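You operate a simulated robot arm through the tools that you are given. There is no shell and no other tool.

Carry out the task below with a simulated robot arm. There is one attempt and no reset: what you move stays moved.

Task
Cap the latched bottle with its foil cap and stand it in the CLEAN tray.
Fine: swing the spout back over the drip tray; the foil cap lies beside the block; free the neck latch. Set down upright: what you pick out.

The check looks at the end state, three seconds after you hand in, the way a careful person would. Anything else that was tipped, shoved, dropped, spilled or broken makes it a failure. A push-on lid holds only when it is set on centred and level and pressed home; a screw cap is set on level and turned clockwise until tight.

Robot
A 7-joint arm with a two-finger parallel gripper, fixed in place. Base frame: the origin is at the foot of the arm, x ahead of it, y to its left, z up; the work surface is at about z = 0. Units: cm, rad, N and s.
With the tool pointing down near the work surface it reaches from about 26 to 68 cm from the base axis. Its first joint turns from -2.897 to 2.897 rad. Payload 2.5 kg.
The TCP is the grasp point between the finger pads, 3 cm short of the fingertips. In the tool frame z runs along the fingers and y along their closing line. The gripper opens to 9.4 cm. The fingers are 2.8 cm wide and 1 cm thick; the gripper's body (5 by 9.6 cm) begins 5.5 cm behind the TCP.
Orientation is that of the tool frame in the base frame, as [roll, pitch, yaw] about the fixed x, y, z axes, in that order (R = Rz(yaw) Ry(pitch) Rx(roll)). With the fingers straight down and closing along the base's y, the tool's x points along the base's -x, its y along +y and its z along -z.

Tools
- The arm moves only by the tool drive_tool. Its argument "steps" is a list of rows, each a list of 7 numbers: the shift along the tool's x, y, z in cm, then the turn, a rotation vector about the tool's x, y, z in rad, then the gripper command, from -1 (fully open) to 1 (shut), values between in proportion. In form: [[x, y, z, ax, ay, az, hand], ...]. A call has 1 to 20 rows; each row shifts and turns the commanded pose from where the row before left it, along the tool's axes as they then stand. A row lasts 0.2 s, in which the tool goes at most 5 cm and 0.15 rad; a call with a longer step from one row to the next is refused whole, and so is a gripper value outside its range. Where a pose cannot be reached the arm comes as near as it can. A force on the tool above 60 N (or 10 N above the force at the start of the call, whichever is more), or a blocked arm, ends the call early, and 0.2 s more pass. The fingers move at their own pace (about 7.2 cm/s each) and stop on an object; they squeeze with about 32 N. The grip force told is the motor's: it shows also when the fingers shut on nothing. Time passes only in rows, and 0.2 s behind the last, so rows that do not move let the fingers close. The reply holds the time, the measured pose of the TCP, the force on the tool along the base axes, the opening and the grip force, in the units named above and with some noise, with the torque about the TCP (base axes, N m) and any sound that the robot's microphone picked up.
- Cameras (640 x 400 px; columns grow to the right, rows downward): "scene" is fixed at [5.06, -50.1, 66.96]; the picture's right is [0.53, -0.85, 0.00], its down [-0.60, -0.37, -0.71] and it looks along [0.60, 0.37, -0.70] (base axes); focal length 252 px, centre (320, 200). "wrist" rides on the gripper at [7.6, 1.4, -10.2] in the tool frame; the picture's right is [-0.18, 0.98, 0.00], its down [-0.75, -0.14, -0.64] and it looks along [-0.63, -0.12, 0.77] (tool axes); focal length 243 px, centre (320, 200). There is no depth. A picture from a camera that has moved, and an enlarged one, comes with that camera's place and axes in the base frame and with its lens.
- snapshot(camera): a new picture of that camera. It takes no simulated time.
- inspect(camera, box): a new picture of the part [left, top, right, bottom] of that camera's present view, enlarged. It takes no simulated time.
- sign_off(): hands the job in; it is judged then, once.

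Nothing tells you positions but the pictures and the camera data. Unless the task says otherwise, let go and move clear before handing in.

The tools are called after "Call:" as name(argument=value, ...) on one line, values as JSON. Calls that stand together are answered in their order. drive_tool: Moves the arm, as the interface text tells. Its arguments: {"type":"object","properties":{"steps":{"type":"array","items":{"type":"array","items":{"type":"number"}}}},"required":["steps"]} The other tools are called the same way: snapshot (camera) takes a picture; inspect (camera, box) takes an enlarged picture of a part of a camera's view; sign_off () hands the job in.

At the start:

```text
time_s: 0.0
ee_pos: [38.75, -29.12, 42.33]
tool_rot: [-3.14, 0.0, 3.141]
wrist_force: [-0.4, -0.2, -0.4]
torque: [-0.03, 0.03, -0.01]
finger_gap: 9.41
grip_force: 0.0
```

scene: 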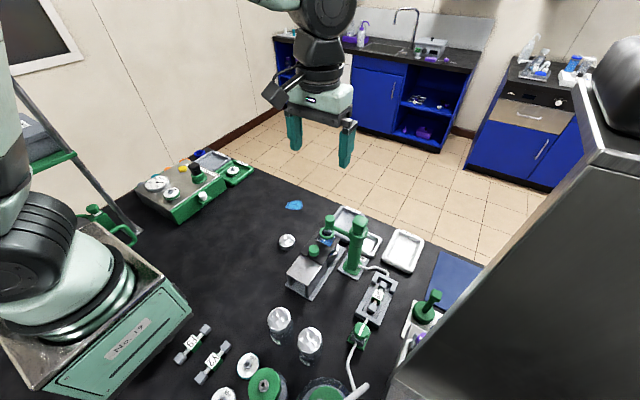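
wrist: 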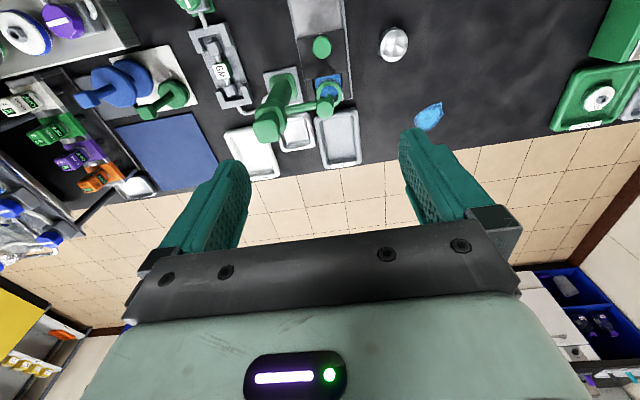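

I see a bench with a block, a green pillar with a spout, trays, and a foil cap-like round object. I'll look closer before moving.

Call:
inspect(camera="scene", box=[260, 190, 420, 310])

Call:
inspect(camera="wrist", box=[180, 0, 460, 180])

Call:
inspect(camera="scene", box=[300, 190, 380, 250])

```text
3.33 times, centred on (340, 250) of scene
camera zoom: at [5.06, -50.1, 66.96], right [0.53, -0.85, 0.0], down [-0.6, -0.37, -0.71], along [0.6, 0.37, -0.7], focal length 840 px, centre (253, 33)
```

zoom: 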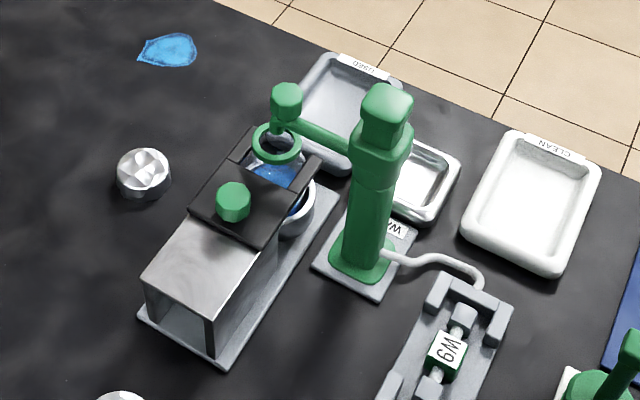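

```text
2.22 times, centred on (320, 90) of wrist
camera zoom: at [30.95, -27.65, 52.52], right [0.18, 0.98, 0.0], down [0.75, -0.14, 0.64], along [0.63, -0.12, -0.77], focal length 539 px, centre (320, 444)
```

zoom: 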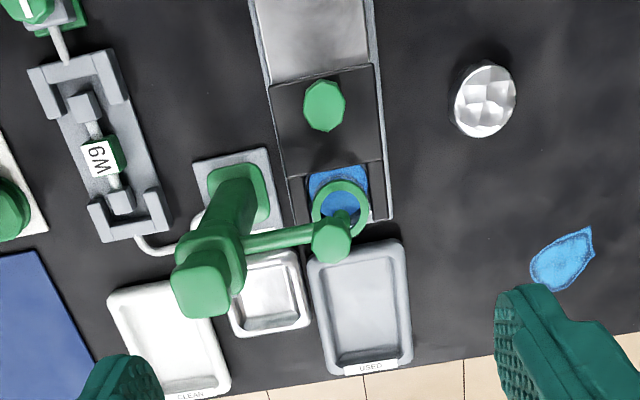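

```text
6.67 times, centred on (340, 220) of scene
camera zoom: at [5.06, -50.1, 66.96], right [0.53, -0.85, 0.0], down [-0.6, -0.37, -0.71], along [0.6, 0.37, -0.7], focal length 1681 px, centre (187, 67)
```

zoom: 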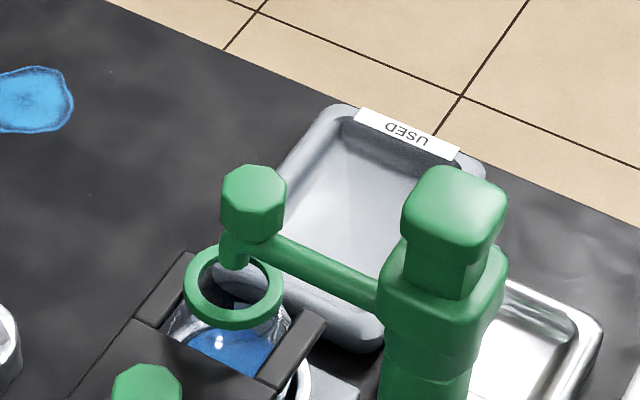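

I see the latch block with the bottle and the spout over it, the post near (42.7,-37.6), a small metal tray beyond the post, and a silver cap near (39.7,-16.3). I'll zoom in on more details before moving.

Call:
inspect(camera="scene", box=[265, 225, 313, 255])

Call:
inspect(camera="scene", box=[160, 290, 400, 400])

Call:
inspect(camera="scene", box=[280, 225, 360, 305])

Call:
inspect(camera="wrist", box=[280, 40, 380, 120])

Call:
inspect(camera="scene", box=[330, 200, 430, 270])

```text
13.33 times, centred on (289, 240) of scene
camera zoom: at [5.06, -50.1, 66.96], right [0.53, -0.85, 0.0], down [-0.6, -0.37, -0.71], along [0.6, 0.37, -0.7], focal length 3362 px, centre (733, -333)
```

zoom: 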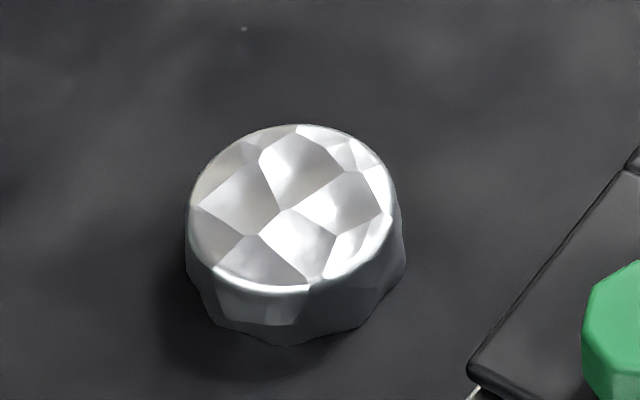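

```text
2.67 times, centred on (280, 345) of scene
camera zoom: at [5.06, -50.1, 66.96], right [0.53, -0.85, 0.0], down [-0.6, -0.37, -0.71], along [0.6, 0.37, -0.7], focal length 672 px, centre (427, -187)
```

zoom: 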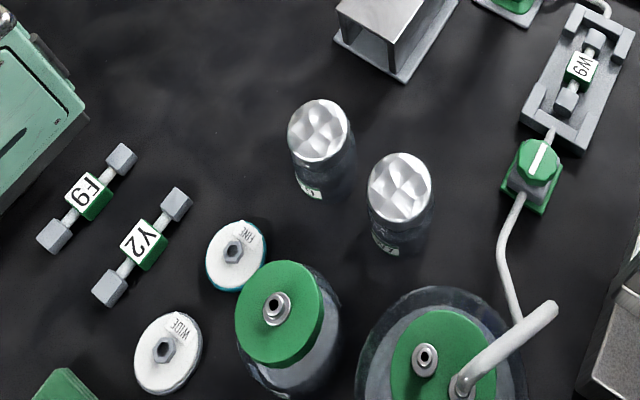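

```text
5.00 times, centred on (320, 265) of scene
camera zoom: at [5.06, -50.1, 66.96], right [0.53, -0.85, 0.0], down [-0.6, -0.37, -0.71], along [0.6, 0.37, -0.7], focal length 1261 px, centre (320, -125)
```

zoom: 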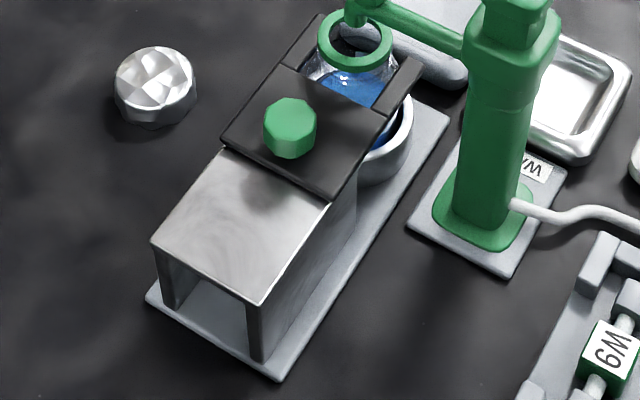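

```text
5.00 times, centred on (330, 80) of wrist
camera zoom: at [30.95, -27.65, 52.52], right [0.18, 0.98, 0.0], down [0.75, -0.14, 0.64], along [0.63, -0.12, -0.77], focal length 1213 px, centre (270, 800)
```

zoom: 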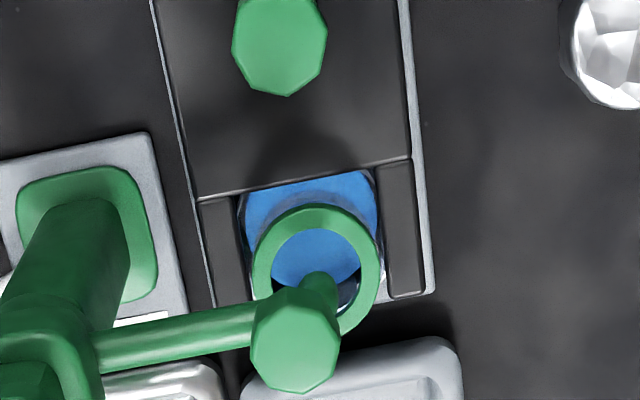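

```text
5.71 times, centred on (380, 235) of scene
camera zoom: at [5.06, -50.1, 66.96], right [0.53, -0.85, 0.0], down [-0.6, -0.37, -0.71], along [0.6, 0.37, -0.7], focal length 1441 px, centre (-23, 0)
```

zoom: 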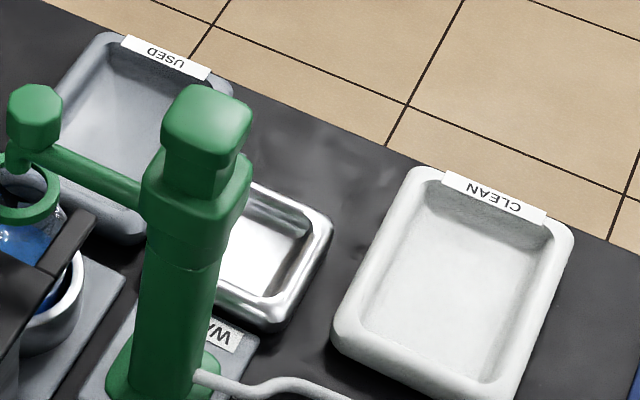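

I see the open bottle with a green rim near (43.4,-28.7,10), the latch knob near (36.7,-28.6,10), and the spout knob near (43.3,-29.4,17). The CLEAN tray is near (56.5,-49). I'll bring the wrist camera closer to look at the spout nozzle and latch.

Call:
drive_tool(steps=[[2.15, 0, 3, 0, 0, 0, -1], [2.15, 0, 3, 0, 0, 0, -1], [2.15, 0, 3, 0, 0, 0, -1], [2.15, 0, 3, 0, 0, 0, -1], [2.15, 0, 3, 0, 0, 0, -1], [0, 0, 0, 0, 0, 0, -1]])

Call:
snapshot(camera="wrist")

Call:
snapshot(camera="scene")

```text
time_s: 1.4
ee_pos: [27.67, -29.59, 26.7]
tool_rot: [-3.141, -0.001, -3.14]
wrist_force: [0.0, 0.4, -0.3]
torque: [0.03, -0.01, -0.04]
finger_gap: 9.42
grip_force: 0.0
```

```text
taken
camera wrist: at [20.02, -28.11, 37.2], right [0.18, 0.98, 0.0], down [0.75, -0.14, 0.64], along [0.63, -0.12, -0.77], focal length 243 px, centre (320, 200)
```

wrist: 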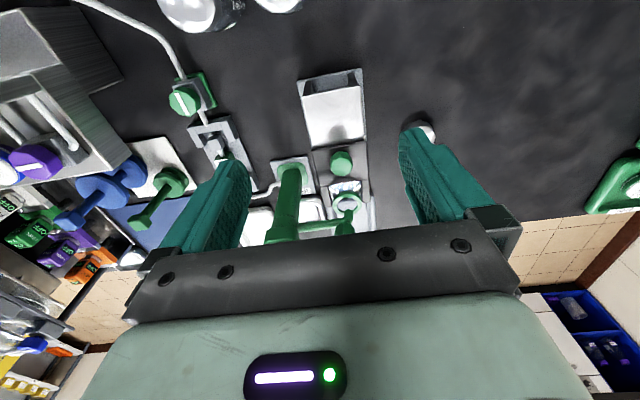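

```text
taken
```

scene: 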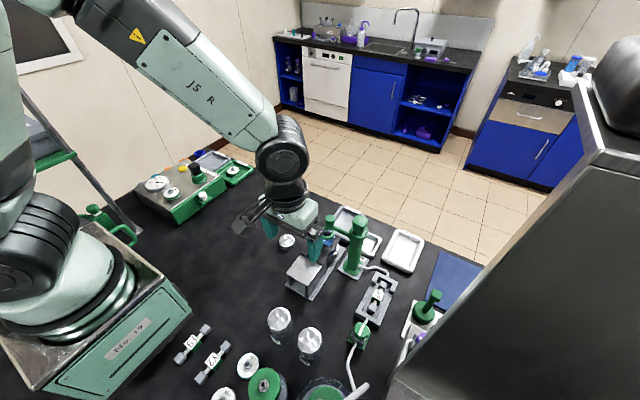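

The wrist camera now looks from behind the block at the bottle and spout. I'll zoom in on the nozzle and ring.

Call:
inspect(camera="wrist", box=[280, 140, 400, 225])

Call:
drive_tool(steps=[[0, 0, 0, 0, 0, 0, -1]])

```text
4.71 times, centred on (340, 182) of wrist
camera zoom: at [20.02, -28.11, 37.2], right [0.18, 0.98, 0.0], down [0.75, -0.14, 0.64], along [0.63, -0.12, -0.77], focal length 1142 px, centre (226, 282)
```

zoom: 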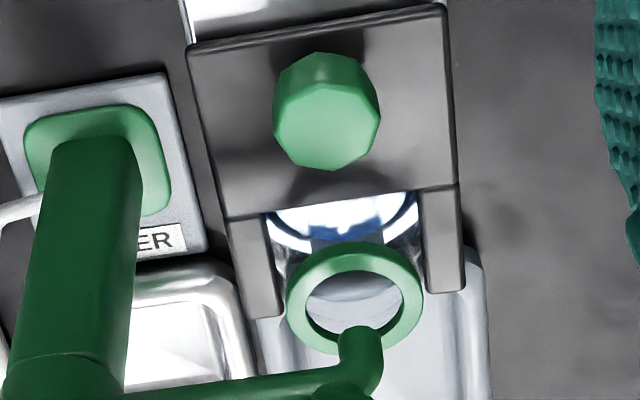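

```text
time_s: 1.8
ee_pos: [27.76, -29.57, 26.89]
tool_rot: [3.141, 0.0, 3.141]
wrist_force: [-0.5, -0.9, 0.1]
torque: [-0.02, 0.0, -0.01]
finger_gap: 9.41
grip_force: 0.1
```

The nozzle tip hangs about 1 cm above the bottle's green rim, so it should swing freely. I'll turn the gripper 90°, close it, and move it in behind the spout arm, aiming for (39.8,-31.5).

Call:
drive_tool(steps=[[0, 0, 0, 0, 0, 0.143, 1], [0, 0, 0, 0, 0, 0.143, 1], [0, 0, 0, 0, 0, 0.143, 1], [0, 0, 0, 0, 0, 0.143, 1], [0, 0, 0, 0, 0, 0.143, 1], [0, 0, 0, 0, 0, 0.143, 1], [0, 0, 0, 0, 0, 0.143, 1], [0, 0, 0, 0, 0, 0.143, 1], [0, 0, 0, 0, 0, 0.143, 1], [0, 0, 0, 0, 0, 0.143, 1], [0, 0, 0, 0, 0, 0.141, 1], [-0.5, 3, 0, 0, 0, 0, 1], [-0.5, 3, 0, 0, 0, 0, 1], [-0.5, 3, 0, 0, 0, 0, 1], [-0.5, 3, 0, 0, 0, 0, 1], [0, 0, 0, 0, 0, 0, 1]])

Call:
snapshot(camera="scene")

Call:
snapshot(camera="wrist")

```text
time_s: 5.2
ee_pos: [39.71, -31.2, 27.18]
tool_rot: [-3.141, -0.001, 1.572]
wrist_force: [0.2, 0.2, 0.0]
torque: [-0.06, -0.01, 0.03]
finger_gap: 0.0
grip_force: 32.1
```

```text
taken
```

scene: 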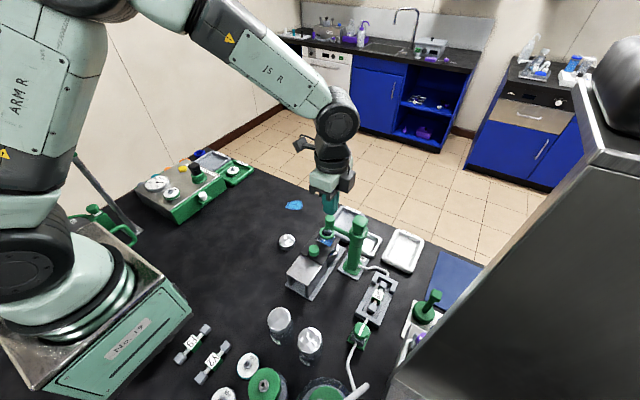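

```text
taken
camera wrist: at [41.14, -23.61, 37.55], right [0.98, -0.18, 0.0], down [-0.14, -0.75, 0.64], along [-0.12, -0.63, -0.77], focal length 243 px, centre (320, 200)
```

wrist: 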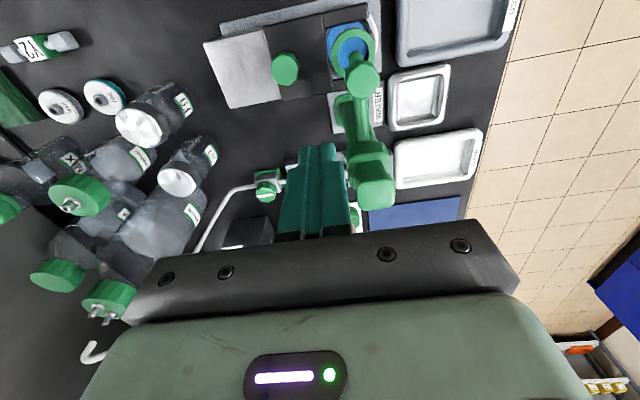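

The closed fingers are above and on the robot side of the spout arm, clear of the post. I'll go down so the fingertips reach spout-arm height.

Call:
drive_tool(steps=[[0, 0, 3, 0, 0, 0, 1], [0, 0, 3, 0, 0, 0, 1], [0, 0, 3, 0, 0, 0, 1], [0, 0, 2.5, 0, 0, 0, 1], [0, 0, 0, 0, 0, 0, 1]])

Call:
inspect(camera="scene", box=[280, 150, 420, 270])

Call:
snapshot(camera="wrist")

```text
time_s: 6.4
ee_pos: [39.88, -30.9, 15.64]
tool_rot: [3.14, 0.0, 1.573]
wrist_force: [-0.4, 0.5, -0.6]
torque: [0.0, -0.02, 0.02]
finger_gap: 0.0
grip_force: 31.7
```

```text
3.33 times, centred on (350, 210) of scene
camera zoom: at [5.06, -50.1, 66.96], right [0.53, -0.85, 0.0], down [-0.6, -0.37, -0.71], along [0.6, 0.37, -0.7], focal length 840 px, centre (220, 167)
```

zoom: 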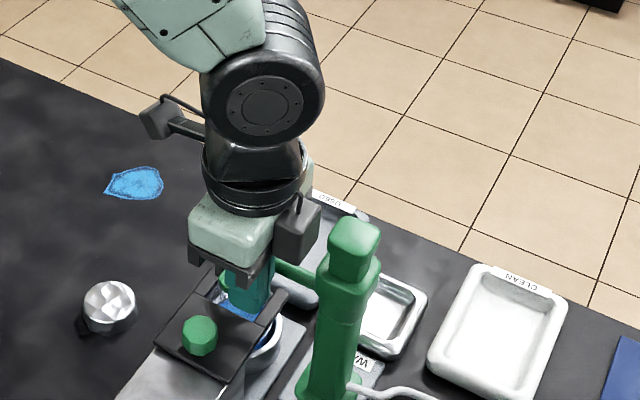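

```text
taken
camera wrist: at [41.28, -23.4, 26.03], right [0.98, -0.18, 0.0], down [-0.14, -0.75, 0.64], along [-0.12, -0.63, -0.77], focal length 243 px, centre (320, 200)
```

wrist: 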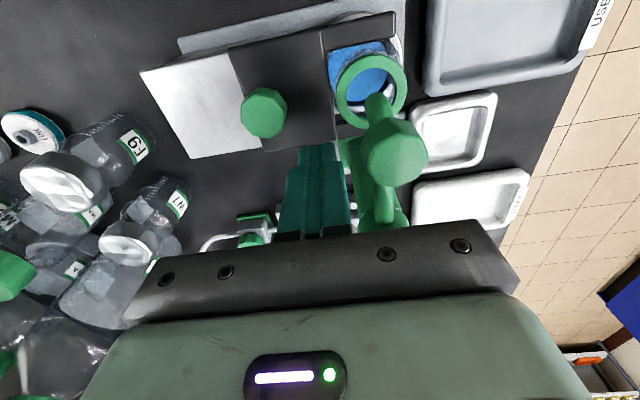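

The fingertips are now level with the spout arm. I'll shift slightly outward along the arm and begin pushing it forward (+x) slowly, watching the force.

Call:
drive_tool(steps=[[0.75, 0.2, 0, 0, 0, 0, 1], [0.75, 0.2, 0, 0, 0, 0, 1], [0, 0.6, 0, 0, 0, 0, 1], [0, 0.6, 0, 0, 0, 0, 1], [0.05, 0.6, 0, 0, 0, 0, 1], [0.05, 0.6, 0, 0, 0, 0, 1], [0.05, 0.6, 0, 0, 0, 0, 1], [0.05, 0.6, 0, 0, 0, 0, 1]])

Call:
inspect(camera="scene", box=[280, 150, 420, 270])

Call:
snapshot(camera="wrist")

```text
time_s: 8.2
ee_pos: [43.93, -29.14, 15.66]
tool_rot: [-3.142, -0.001, 1.573]
wrist_force: [-0.7, -0.9, -1.1]
torque: [-0.01, -0.01, -0.01]
finger_gap: 0.01
grip_force: 32.3
```

```text
3.33 times, centred on (350, 210) of scene
camera zoom: at [5.06, -50.1, 66.96], right [0.53, -0.85, 0.0], down [-0.6, -0.37, -0.71], along [0.6, 0.37, -0.7], focal length 840 px, centre (220, 167)
```

zoom: 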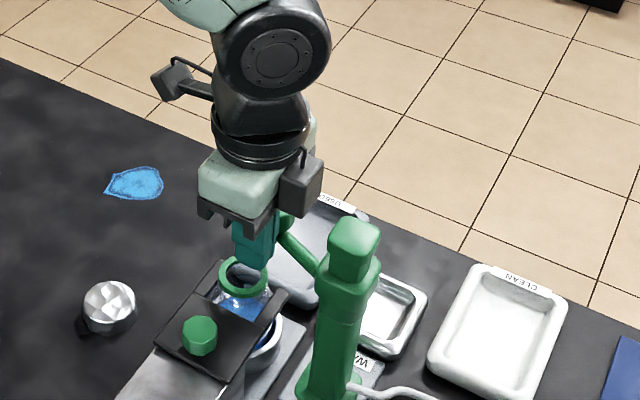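

```text
taken
camera wrist: at [45.32, -21.57, 25.95], right [0.98, -0.18, 0.0], down [-0.14, -0.75, 0.64], along [-0.12, -0.63, -0.77], focal length 243 px, centre (320, 200)
```

wrist: 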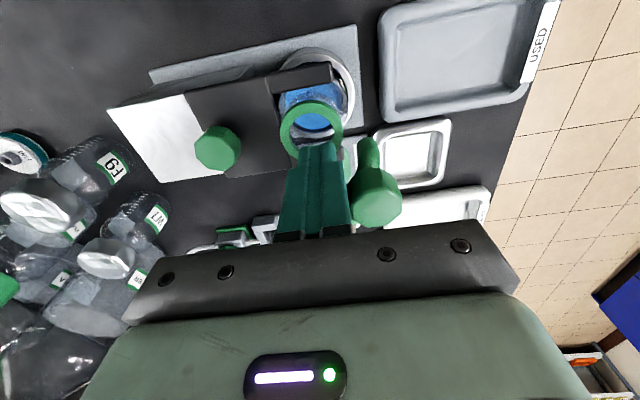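

The spout arm is swinging easily with almost no force. I'll continue along the arc toward the drip tray.

Call:
drive_tool(steps=[[-0.215, 0.74, 0, 0, 0, 0, 1], [-0.215, 0.74, 0, 0, 0, 0, 1], [-0.215, 0.74, 0, 0, 0, 0, 1], [-0.215, 0.74, 0, 0, 0, 0, 1], [-0.46, 0.55, 0, 0, 0, 0, 1], [-0.46, 0.55, 0, 0, 0, 0, 1], [-0.46, 0.55, 0, 0, 0, 0, 1], [-0.46, 0.55, 0, 0, 0, 0, 1], [-0.46, 0.55, 0, 0, 0, 0, 1]])

Call:
inspect(camera="scene", box=[280, 150, 420, 270])

Call:
snapshot(camera="wrist")

```text
time_s: 10.2
ee_pos: [49.58, -32.47, 15.74]
tool_rot: [-3.141, 0.001, 1.573]
wrist_force: [-0.9, 0.2, -0.1]
torque: [0.01, 0.0, -0.01]
finger_gap: 0.0
grip_force: 32.4
```

```text
3.33 times, centred on (350, 210) of scene
camera zoom: at [5.06, -50.1, 66.96], right [0.53, -0.85, 0.0], down [-0.6, -0.37, -0.71], along [0.6, 0.37, -0.7], focal length 840 px, centre (220, 167)
```

zoom: 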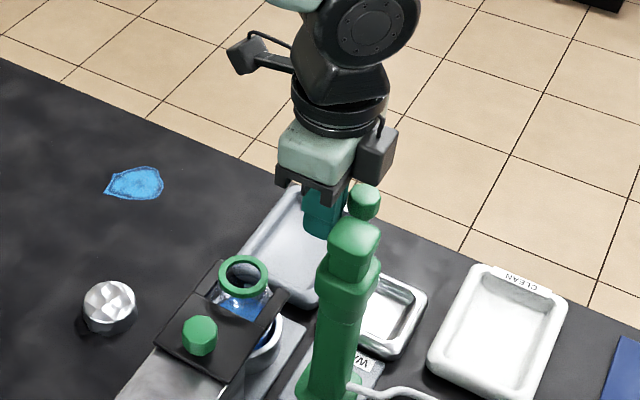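

```text
taken
camera wrist: at [50.97, -24.86, 26.08], right [0.98, -0.18, 0.0], down [-0.14, -0.75, 0.64], along [-0.12, -0.63, -0.77], focal length 243 px, centre (320, 200)
```

wrist: 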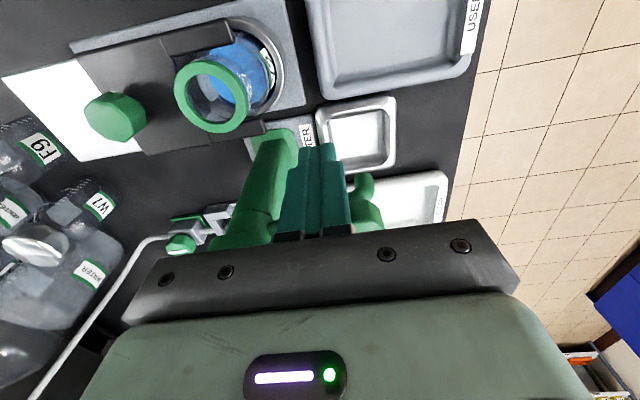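

The spout knob is at about (51.1,-35.7), already over the tray edge. A small further push should bring it over the tray's middle line.

Call:
drive_tool(steps=[[-0.45, 0.3, 0, 0, 0, 0, 1], [-0.45, 0.3, 0, 0, 0, 0, 1], [-0.45, 0.2, 0, 0, 0, 0, 1], [-0.35, 0.1, 0, 0, 0, 0, 1], [0, 0, 0, 0, 0, 0, 1]])

Call:
inspect(camera="scene", box=[280, 150, 420, 270])

Call:
snapshot(camera="wrist")

```text
time_s: 11.4
ee_pos: [50.46, -34.12, 15.64]
tool_rot: [-3.141, -0.001, 1.571]
wrist_force: [0.2, -0.8, -0.5]
torque: [0.0, 0.05, 0.0]
finger_gap: 0.0
grip_force: 32.4
```

```text
3.33 times, centred on (350, 210) of scene
camera zoom: at [5.06, -50.1, 66.96], right [0.53, -0.85, 0.0], down [-0.6, -0.37, -0.71], along [0.6, 0.37, -0.7], focal length 840 px, centre (220, 167)
```

zoom: 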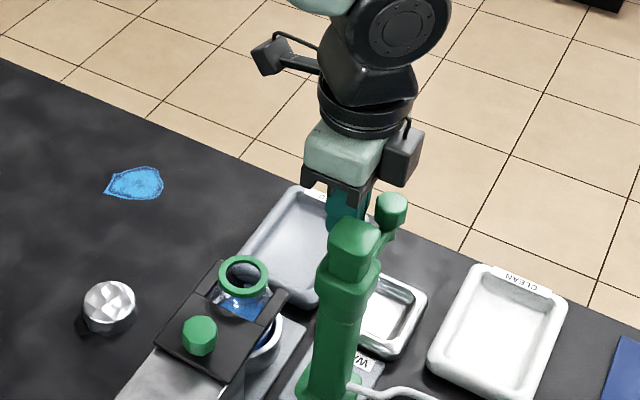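

```text
taken
camera wrist: at [51.88, -26.55, 26.08], right [0.98, -0.18, 0.0], down [-0.14, -0.75, 0.64], along [-0.12, -0.63, -0.77], focal length 243 px, centre (320, 200)
```

wrist: 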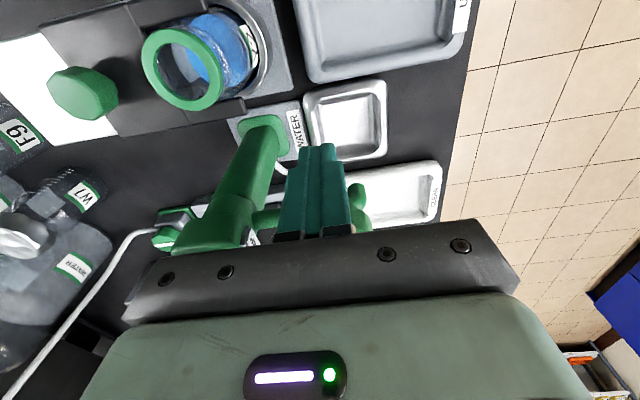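

The spout's nozzle now hangs over the drip tray. Before backing off I'll look closely at the bottle from this side angle.

Call:
inspect(camera="wrist", box=[40, 0, 300, 160])

Call:
inspect(camera="scene", box=[285, 215, 365, 275])

```text
2.46 times, centred on (170, 80) of wrist
camera zoom: at [51.88, -26.55, 26.08], right [0.98, -0.18, 0.0], down [-0.14, -0.75, 0.64], along [-0.12, -0.63, -0.77], focal length 597 px, centre (689, 495)
```

zoom: 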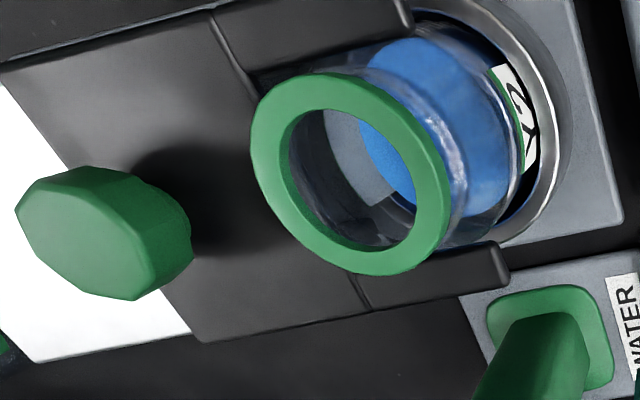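

```text
6.67 times, centred on (325, 245) of scene
camera zoom: at [5.06, -50.1, 66.96], right [0.53, -0.85, 0.0], down [-0.6, -0.37, -0.71], along [0.6, 0.37, -0.7], focal length 1681 px, centre (287, -100)
```

zoom: 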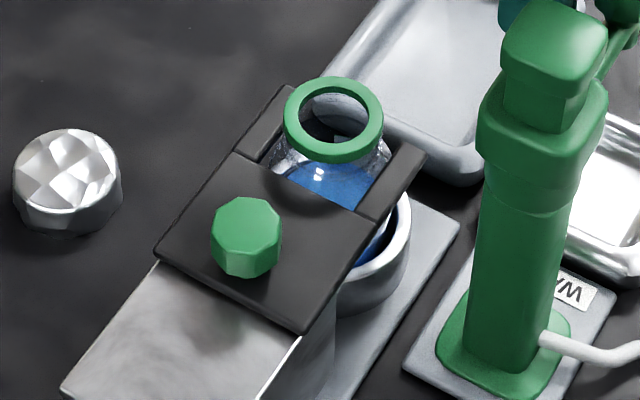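

The bottle (labelled Y2) has a green rim ring above a latch plate at z≈8.4, and its base sits in a cup. I'll back away from the spout, rise, and check how far the arm reaches above the CLEAN tray before committing to a grasp strategy.

Call:
drive_tool(steps=[[1.5, 0, 0, 0, 0, 0, 1], [1, 0, 0, 0, 0, 0, 1], [0, 0, -4, 0, 0, 0, 1], [0, 0, -4, 0, 0, 0, 1], [0, 0, -4, 0, 0, 0, 1], [0, 0, -1, 0, 0, 0, 1], [-3.5, 1, 0, 0, 0, 0, 1], [-3.5, 1, 0, 0, 0, 0, 1], [-3.5, 1, 0, 0, 0, 0, 1], [-3.5, 1, 0, 0, 0, 0, 1], [-3.2, 1, 0, 0, 0, 0, 1], [0, 0, 0, 0, 0, 0, 1]])

Call:
snapshot(camera="scene")

Call:
snapshot(camera="wrist")

```text
time_s: 14.0
ee_pos: [52.97, -46.35, 28.6]
tool_rot: [-3.141, -0.001, 1.571]
wrist_force: [0.4, 0.5, -0.7]
torque: [-0.01, 0.01, 0.0]
finger_gap: 0.0
grip_force: 32.2
out of reach, approached as far as the arm can: row 10, 11
```

```text
taken
```

scene: 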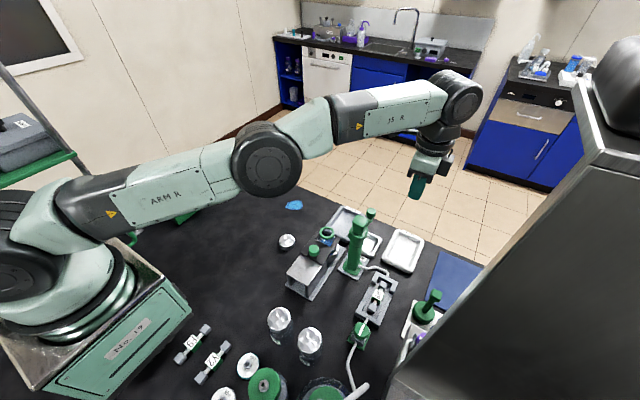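

```text
taken
camera wrist: at [54.43, -38.68, 39.01], right [0.98, -0.18, 0.0], down [-0.14, -0.75, 0.64], along [-0.12, -0.63, -0.77], focal length 243 px, centre (320, 200)
```

wrist: 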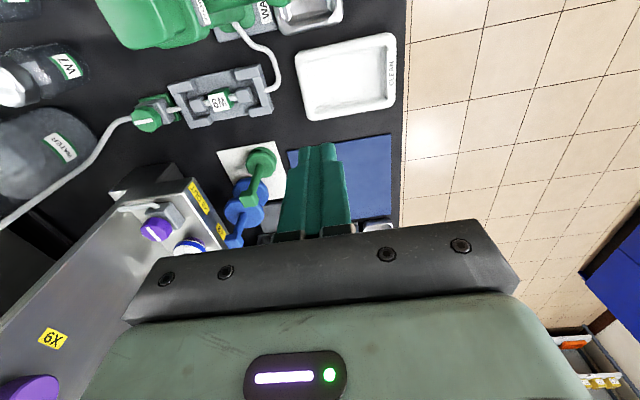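

Tool-down, the arm stops at radius ≈70 cm, while a bottle in the CLEAN tray needs about 73 cm. I'll test, still high above the tray, whether tilting the tool outward gives the needed reach.

Call:
drive_tool(steps=[[0, 0, 0, 0, 0, -0.142, 1], [0, 0, 0, 0, 0, -0.142, 1], [0, 0, 0, 0, 0, -0.142, 1], [0, 0, 0, 0, 0, -0.142, 1], [0, 0, 0, 0, 0, -0.142, 1], [0, 0, 0, 0, 0, -0.142, 1], [0, 0, 0, 0, -0.14, 0, 1], [0, 0, 0, 0, -0.14, 0, 1], [0, 0, 0, 0, -0.14, 0, 1], [0, 0, 0, 0, 0, 0, 1]])

Call:
snapshot(camera="scene")

```text
time_s: 16.2
ee_pos: [59.48, -51.28, 29.87]
tool_rot: [3.14, 0.42, 2.424]
wrist_force: [-0.1, 0.1, 0.2]
torque: [0.0, 0.0, 0.01]
finger_gap: 0.0
grip_force: 31.8
out of reach, approached as far as the arm can: row 7, 8, 9
```

```text
taken
```

scene: 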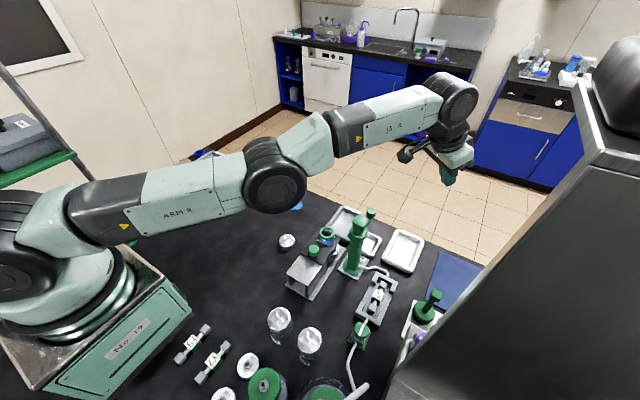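

Tilting outward clearly extends the reach (radius 78 at this height). I'll set a milder tilt (0.3 rad) with the tool leaning back along about −x, then test reaching over the CLEAN tray lower down.

Call:
drive_tool(steps=[[0, 0, 0, 0, 0.12, 0, 1], [0, 0, 0, -0.0363, 0, -0.1175, 1], [0, 0, 0, -0.0363, 0, -0.1175, 1], [0, 0, 0, -0.0363, 0, -0.1175, 1], [0, 0, 0, 0, 0, 0, 1]])

```text
time_s: 17.4
ee_pos: [57.52, -49.6, 29.49]
tool_rot: [-3.141, 0.302, 2.795]
wrist_force: [-0.3, 0.6, 0.2]
torque: [0.02, 0.0, 0.0]
finger_gap: 0.0
grip_force: 32.2
out of reach, approached as far as the arm can: row 1, 4
```

The arm now reaches past the tray at this tilt. I'll descend over the empty CLEAN tray to verify the pose near release height.

Call:
drive_tool(steps=[[1.66, 0.056, 3.46, 0, 0, 0, 1], [1.66, 0.056, 3.46, 0, 0, 0, 1], [1.66, 0.056, 3.46, 0, 0, 0, 1], [1.66, 0.056, 3.46, 0, 0, 0, 1], [1.66, 0.056, 3.46, 0, 0, 0, 1], [0, 0, 0, 0, 0, 0, 1]])

Call:
snapshot(camera="scene")

Call:
snapshot(camera="wrist")

```text
time_s: 18.8
ee_pos: [57.38, -50.33, 10.67]
tool_rot: [-3.141, 0.299, 2.792]
wrist_force: [0.3, 0.3, 0.0]
torque: [0.0, -0.01, -0.05]
finger_gap: 0.0
grip_force: 32.2
out of reach, approached as far as the arm can: row 1, 2, 3, 4
```

```text
taken
```

scene: 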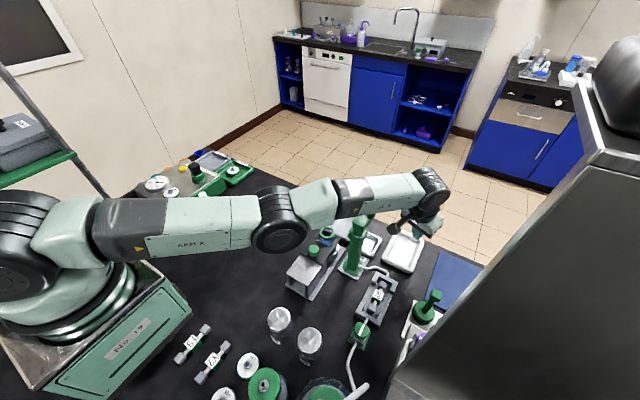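

```text
taken
camera wrist: at [48.12, -45.43, 18.38], right [0.5, 0.86, 0.05], down [0.45, -0.31, 0.83], along [0.74, -0.39, -0.55], focal length 243 px, centre (320, 200)
```

wrist: 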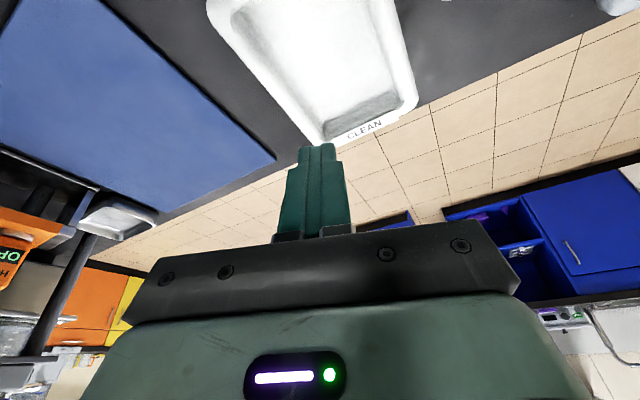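

The arm reaches (57.4,-50.3,10.7) at this tilt, beyond the tray center, so the tilted approach works. I'll check the forearm's clearance over the post here.

Call:
inspect(camera="scene", box=[300, 150, 460, 270])

```text
3.33 times, centred on (380, 210) of scene
camera zoom: at [5.06, -50.1, 66.96], right [0.53, -0.85, 0.0], down [-0.6, -0.37, -0.71], along [0.6, 0.37, -0.7], focal length 840 px, centre (120, 167)
```

zoom: 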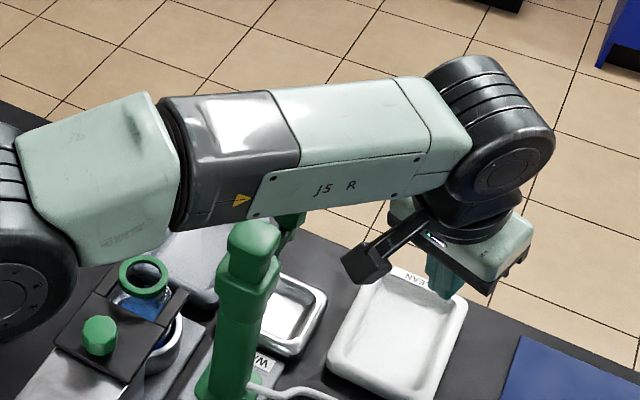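

There's enough clearance over the post for now. I'll back up and away, return to a straight-down pose above the bottle area.

Call:
drive_tool(steps=[[0.33, 0.53, -3.87, 0, 0, 0, 1], [0.33, 0.53, -3.87, 0, 0, 0, 1], [0.33, 0.53, -3.87, 0, 0, 0, 1], [0.33, 0.53, -3.87, 0, 0, 0, 1], [0.33, 0.53, -3.87, 0, 0, 0, 1], [2.36, 2.46, -1.15, 0, 0, 0, 1], [2.36, 2.46, -1.15, 0, 0, 0, 1], [2.36, 2.46, -1.15, 0, 0, 0, 1], [2.36, 2.46, -1.15, 0, 0, 0, 1], [2.36, 2.46, -1.15, 0, 0, 0, 1], [0, 0, 0, 0, 0.15, 0, 1], [0, 0, 0, 0, 0.15, 0, 1], [0, 0, 0, 0, 0, -0.116, 1], [0, 0, 0, 0, 0, -0.116, 1], [0, 0, 0, 0, 0, -0.116, 1], [0, 0, 0, 0, 0, 0, 0]])

Call:
snapshot(camera="wrist")

Call:
snapshot(camera="scene")

```text
time_s: 22.2
ee_pos: [55.36, -41.14, 33.34]
tool_rot: [-3.141, 0.0, -3.14]
wrist_force: [0.6, -0.3, 0.3]
torque: [0.03, 0.01, 0.04]
finger_gap: 4.76
grip_force: 0.5
out of reach, approached as far as the arm can: row 1, 2, 3, 4, 5, 6, 7, 8, 9, 10, 11, 12
```

```text
taken
camera wrist: at [47.8, -39.7, 43.62], right [0.18, 0.98, 0.0], down [0.75, -0.14, 0.64], along [0.63, -0.12, -0.77], focal length 243 px, centre (320, 200)
```

wrist: 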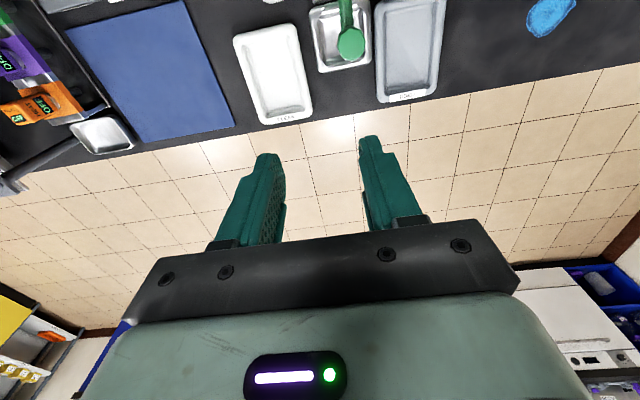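

```text
taken
```

scene: 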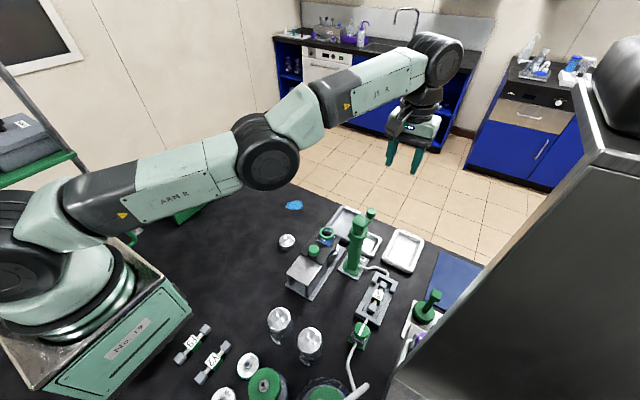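

The spout nozzle is seen right over the drip tray. Now I move above the foil cap near (39.7,-16.3) for a close look.

Call:
drive_tool(steps=[[1.96, 3.1, 1.63, 0, 0, 0, -0.6], [1.96, 3.1, 1.63, 0, 0, 0, -0.6], [1.96, 3.1, 1.63, 0, 0, 0, -0.6], [1.96, 3.1, 1.63, 0, 0, 0, -0.6], [1.96, 3.1, 1.63, 0, 0, 0, -0.6], [1.96, 3.1, 1.63, 0, 0, 0, -0.6], [1.96, 3.1, 1.63, 0, 0, 0, -0.6], [1.96, 3.1, 1.63, 0, 0, 0, -0.6], [0, 0, 0, 0, 0, 0, -0.6]])

Call:
snapshot(camera="wrist")

Call:
inspect(camera="scene", box=[240, 150, 400, 270])

```text
time_s: 24.2
ee_pos: [63.27, -29.72, 25.07]
tool_rot: [3.14, -0.001, 3.141]
wrist_force: [-0.4, -0.6, -0.2]
torque: [-0.03, -0.02, 0.01]
finger_gap: 7.5
grip_force: 0.0
out of reach, approached as far as the arm can: row 1, 2, 3, 4, 5, 6, 7, 8
```

```text
taken
camera wrist: at [55.64, -28.28, 35.41], right [0.18, 0.98, 0.0], down [0.75, -0.14, 0.64], along [0.63, -0.12, -0.77], focal length 243 px, centre (320, 200)
```

wrist: 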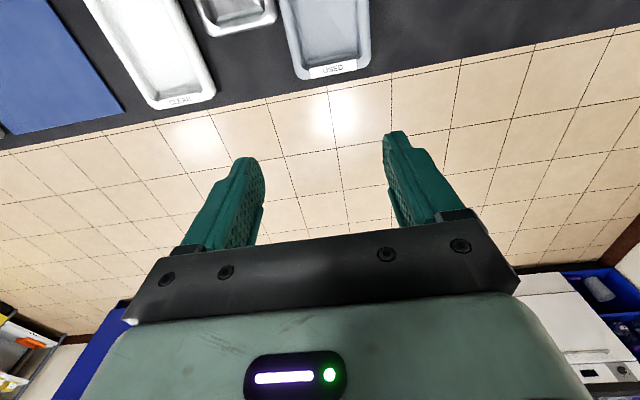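

```text
3.33 times, centred on (320, 210) of scene
camera zoom: at [5.06, -50.1, 66.96], right [0.53, -0.85, 0.0], down [-0.6, -0.37, -0.71], along [0.6, 0.37, -0.7], focal length 840 px, centre (320, 167)
```

zoom: 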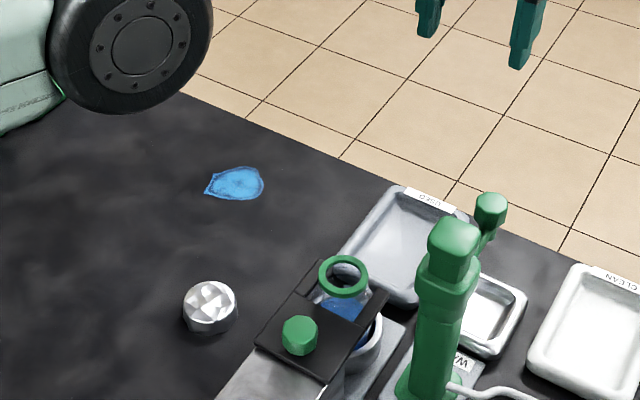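

The commanded pose had run ahead of the arm while it was out of reach. I'll make a small inward move to see how the command relates to the measured pose.

Call:
drive_tool(steps=[[4, 0, 0, 0, 0, 0, -0.6], [0, 0, 0, 0, 0, 0, -0.6]])

```text
time_s: 24.8
ee_pos: [62.72, -30.83, 25.51]
tool_rot: [3.141, -0.003, -3.14]
wrist_force: [-0.3, -0.6, -0.2]
torque: [-0.01, 0.02, 0.02]
finger_gap: 7.51
grip_force: 0.0
out of reach, approached as far as the arm can: row 1
```

The command is still outside the reach. I'll keep moving it inward (toward −x) until it's reachable again.

Call:
drive_tool(steps=[[4, 0, 0, 0, 0, 0, -0.6], [4, 0, 0, 0, 0, 0, -0.6], [4, 0, 0, 0, 0, 0, -0.6], [0, 0, 0, 0, 0, 0, -0.6]])

```text
time_s: 25.8
ee_pos: [59.94, -36.14, 26.96]
tool_rot: [-3.14, -0.002, 3.14]
wrist_force: [-0.5, 0.6, 1.0]
torque: [0.03, 0.0, 0.02]
finger_gap: 7.52
grip_force: 0.1
out of reach, approached as far as the arm can: row 1, 2, 3
```

The command is getting closer to the real pose. I'll continue inward while also going toward +y and slightly up, away from the post.

Call:
drive_tool(steps=[[2.5, 2.5, -1.5, 0, 0, 0, -0.6], [2.5, 2.5, -1.5, 0, 0, 0, -0.6], [0, 0, 0, 0, 0, 0, -0.6]])

```text
time_s: 26.6
ee_pos: [60.41, -34.01, 31.14]
tool_rot: [-3.14, -0.002, 3.141]
wrist_force: [-0.4, 0.5, 0.6]
torque: [-0.01, -0.01, 0.02]
finger_gap: 7.51
grip_force: 0.1
out of reach, approached as far as the arm can: row 1, 2
```

Still slightly outside. I'll continue pulling the command in toward the base.

Call:
drive_tool(steps=[[4, 1.5, 0, 0, 0, 0, -0.6], [4, 1.5, 0, 0, 0, 0, -0.6], [0, 0, 0, 0, 0, 0, -0.6]])

```text
time_s: 27.4
ee_pos: [59.63, -34.45, 32.53]
tool_rot: [3.14, -0.002, -3.141]
wrist_force: [-0.5, -0.7, 0.0]
torque: [-0.02, 0.01, -0.03]
finger_gap: 7.53
grip_force: 0.1
out of reach, approached as far as the arm can: row 1, 2
```

The arm seems stuck stretched at its reach boundary: it follows sideways moves but not inward ones. I'll look at its shape before choosing how to fold it back.

Call:
snapshot(camera="scene")

```text
taken
```

scene: 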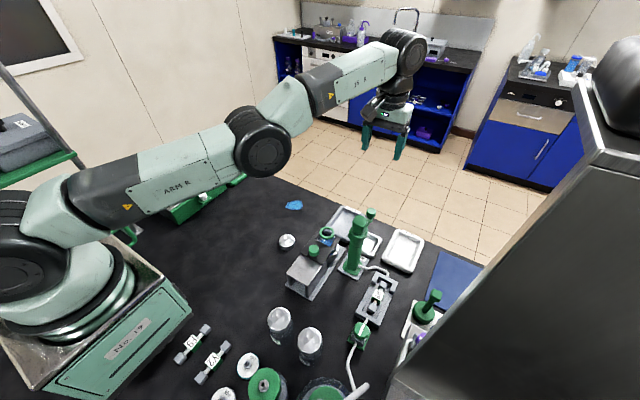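

The arm is nearly straight at the elbow. I'll try slow, small inward radial steps to let the elbow fold.

Call:
drive_tool(steps=[[0.43, 0.25, 0, 0, 0, 0, -0.6], [0.43, 0.25, 0, 0, 0, 0, -0.6], [0.43, 0.25, 0, 0, 0, 0, -0.6], [0.43, 0.25, 0, 0, 0, 0, -0.6], [0.43, 0.25, 0, 0, 0, 0, -0.6], [0.43, 0.25, 0, 0, 0, 0, -0.6]])

```text
time_s: 28.8
ee_pos: [59.71, -34.46, 32.59]
tool_rot: [3.141, -0.001, 3.141]
wrist_force: [0.3, -0.1, 0.4]
torque: [-0.02, 0.02, 0.0]
finger_gap: 7.53
grip_force: 0.0
out of reach, approached as far as the arm can: row 1, 2, 3, 4, 5, 6
```

Inward commands are ignored while the elbow is at its limit. I'll try tilting the tool inward a little, which should swing the TCP back and may free the elbow.

Call:
drive_tool(steps=[[0, 0, 0, 0, 0.15, 0, -0.6], [0, 0, 0, 0, 0.15, 0, -0.6], [0, 0, 0, 0, 0.15, 0, -0.6]])

Call:
snapshot(camera="scene")

```text
time_s: 29.6
ee_pos: [54.92, -33.26, 34.43]
tool_rot: [3.138, -0.251, -3.141]
wrist_force: [0.4, -0.8, 0.0]
torque: [0.03, 0.02, 0.02]
finger_gap: 7.5
grip_force: 0.1
out of reach, approached as far as the arm can: row 1, 2, 3
```

```text
taken
```

scene: 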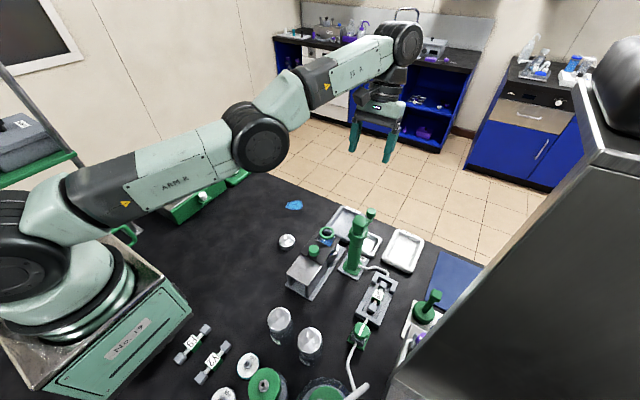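

The tool tilted only partly. I'll wait a moment to see whether the arm is still settling.

Call:
drive_tool(steps=[[0, 0, 0, 0, 0, 0, -0.6], [0, 0, 0, 0, 0, 0, -0.6]])

```text
time_s: 30.2
ee_pos: [54.93, -33.27, 34.5]
tool_rot: [3.141, -0.252, 3.141]
wrist_force: [0.7, 0.1, 0.3]
torque: [0.0, -0.01, 0.01]
finger_gap: 7.52
grip_force: 0.0
```

The pose is stable, with the tool tilted inward 0.25 rad. I'll test whether inward motion works from here.

Call:
drive_tool(steps=[[1.655, 1.04, 0.426, 0, 0, 0, -0.6], [1.655, 1.04, 0.426, 0, 0, 0, -0.6], [1.655, 1.04, 0.426, 0, 0, 0, -0.6]])

```text
time_s: 31.0
ee_pos: [54.92, -33.25, 34.35]
tool_rot: [3.141, -0.251, -3.14]
wrist_force: [1.0, -0.4, -0.2]
torque: [-0.01, 0.02, 0.01]
finger_gap: 7.54
grip_force: 0.1
out of reach, approached as far as the arm can: row 1, 2, 3
```

Inward commands still have no effect. I'll probe the response to pure downward motion to understand the constraint.

Call:
drive_tool(steps=[[-0.747, 0, 2.904, 0, 0, 0, -0.6], [-0.747, 0, 2.904, 0, 0, 0, -0.6], [-0.747, 0, 2.904, 0, 0, 0, -0.6]])

```text
time_s: 31.8
ee_pos: [56.03, -34.3, 25.74]
tool_rot: [3.14, -0.254, 3.141]
wrist_force: [0.5, -0.7, -0.1]
torque: [0.0, 0.02, 0.01]
finger_gap: 7.53
grip_force: 0.0
out of reach, approached as far as the arm can: row 1, 2, 3
```

Downward motion follows almost exactly while radius stays on a shell. I'll probe a small outward and then an upward+inward move to see what is responsive.

Call:
drive_tool(steps=[[0, 0, 0, 0, -0.12, 0, -0.6], [0, 0, 0, 0, -0.13, 0, -0.6], [0, 0, 0, 0, 0, 0, -0.6]])

Call:
snapshot(camera="scene")

```text
time_s: 32.6
ee_pos: [59.97, -36.3, 26.25]
tool_rot: [3.14, -0.003, 3.141]
wrist_force: [0.2, 0.4, -0.3]
torque: [0.01, -0.02, 0.03]
finger_gap: 7.51
grip_force: 0.1
out of reach, approached as far as the arm can: row 1, 2
```

```text
taken
```

scene: 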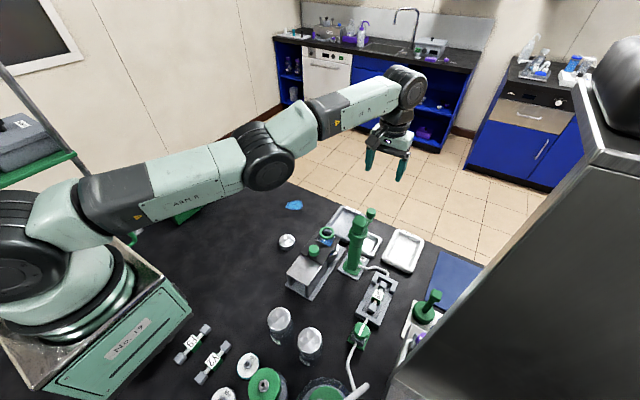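

I think the elbow has passed over its straight (singular) position into the over-extended branch, so inward moves push it against its stop. I'll push outward briefly to flip it back, then try inward.

Call:
drive_tool(steps=[[-2.57, -1.55, 0, 0, 0, 0, -0.6], [1.7, 1.03, 0, 0, 0, 0, -0.6], [1.7, 1.03, 0, 0, 0, 0, -0.6]])

```text
time_s: 33.4
ee_pos: [60.01, -36.06, 26.0]
tool_rot: [3.14, -0.002, 3.141]
wrist_force: [-0.7, 0.8, -0.4]
torque: [0.02, -0.01, -0.01]
finger_gap: 7.53
grip_force: 0.2
out of reach, approached as far as the arm can: row 1, 2, 3
```

No change yet. I'll push outward with a larger step and read where it ends.

Call:
drive_tool(steps=[[-4, -2.4, 0, 0, 0, 0, -0.6], [-4, -2.4, 0, 0, 0, 0, -0.6]])

```text
time_s: 34.0
ee_pos: [60.36, -36.32, 25.22]
tool_rot: [3.138, -0.002, 3.141]
wrist_force: [0.9, 0.4, -0.1]
torque: [-0.02, 0.01, 0.03]
finger_gap: 7.51
grip_force: 0.1
out of reach, approached as far as the arm can: row 1, 2
```

It's at the very edge (r≈70.4), i.e. elbow straight. Tilting inward while also moving inward should bias the elbow to bend the proper way; I'll try that.

Call:
drive_tool(steps=[[3.85, 2.33, 0, 0, 0.15, 0, -0.6], [3.85, 2.33, 0, 0, 0.15, 0, -0.6]])

```text
time_s: 34.6
ee_pos: [55.73, -32.91, 26.47]
tool_rot: [3.141, -0.305, -3.141]
wrist_force: [0.0, 0.5, -0.1]
torque: [-0.01, 0.0, -0.02]
finger_gap: 7.53
grip_force: 0.1
out of reach, approached as far as the arm can: row 1, 2
```

Still at the boundary but it followed the tilt fully. I'll continue with inward plus slightly downward and inward-tilt steps.

Call:
drive_tool(steps=[[2.68, 2.03, 2.94, 0, 0.1, 0, -0.6], [2.9, 2.03, 2.5, 0, 0, 0, -0.6]])

```text
time_s: 35.2
ee_pos: [54.36, -32.17, 24.39]
tool_rot: [3.14, -0.403, 3.141]
wrist_force: [-0.7, -0.9, 0.5]
torque: [0.01, -0.01, 0.0]
finger_gap: 7.52
grip_force: 0.0
out of reach, approached as far as the arm can: row 1, 2
```

I'll measure how far outward it can go from here to understand which side of straight the elbow is on.

Call:
drive_tool(steps=[[-3.165, -2.03, -1.35, 0, 0, 0, -0.6], [-3.165, -2.03, -1.35, 0, 0, 0, -0.6], [-3.165, -2.03, -1.35, 0, 0, 0, -0.6], [-3.165, -2.03, -1.35, 0, 0, 0, -0.6]])

Call:
inspect(camera="scene", box=[0, 20, 480, 320])

```text
time_s: 36.2
ee_pos: [54.5, -32.36, 24.55]
tool_rot: [3.14, -0.402, -3.139]
wrist_force: [-0.3, -0.6, -0.2]
torque: [0.02, -0.02, -0.01]
finger_gap: 7.52
grip_force: 0.0
out of reach, approached as far as the arm can: row 1, 2, 3, 4
```

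```text
1.33 times, centred on (240, 170) of scene
camera zoom: at [5.06, -50.1, 66.96], right [0.53, -0.85, 0.0], down [-0.6, -0.37, -0.71], along [0.6, 0.37, -0.7], focal length 336 px, centre (427, 240)
```

zoom: 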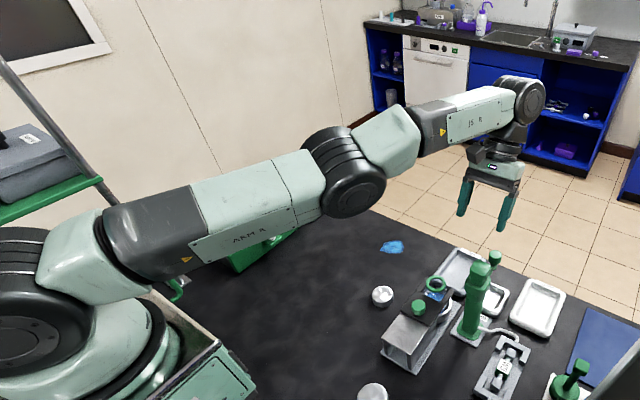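

The elbow appears locked at its straight-arm singularity. I'll press outward to settle it exactly at straight, then combine inward tilt with inward motion in consecutive rows to make the elbow bend the right way.

Call:
drive_tool(steps=[[-3.165, -2.03, -1.35, 0, 0, 0, -0.6], [-3.165, -2.03, -1.35, 0, 0, 0, -0.6], [-3.165, -2.03, -1.35, 0, 0, 0, -0.6], [3.56, 2.29, 1.52, 0, 0.15, 0, -0.6], [3.3, 2.29, 2.02, 0, 0.15, 0, -0.6], [2.96, 2.29, 2.49, 0, 0.15, 0, -0.6]])

```text
time_s: 37.6
ee_pos: [49.49, -27.88, 20.37]
tool_rot: [-3.138, -0.699, 3.139]
wrist_force: [0.2, -0.7, -0.4]
torque: [-0.03, -0.03, 0.01]
finger_gap: 7.53
grip_force: 0.0
out of reach, approached as far as the arm can: row 1, 2, 3, 4, 5
```

The last row was reached without complaint, so the elbow may have unlocked. I'll test inward and slightly upward motion.

Call:
drive_tool(steps=[[2.63, 1.5, 0.91, 0, 0, 0, -0.6], [2.63, 1.5, 0.91, 0, 0, 0, -0.6], [2.63, 1.5, 0.91, 0, 0, 0, -0.6]])

```text
time_s: 38.4
ee_pos: [41.46, -23.06, 23.24]
tool_rot: [3.141, -0.701, 3.139]
wrist_force: [-0.1, 0.4, 0.3]
torque: [-0.05, 0.0, 0.01]
finger_gap: 7.52
grip_force: 0.0
```

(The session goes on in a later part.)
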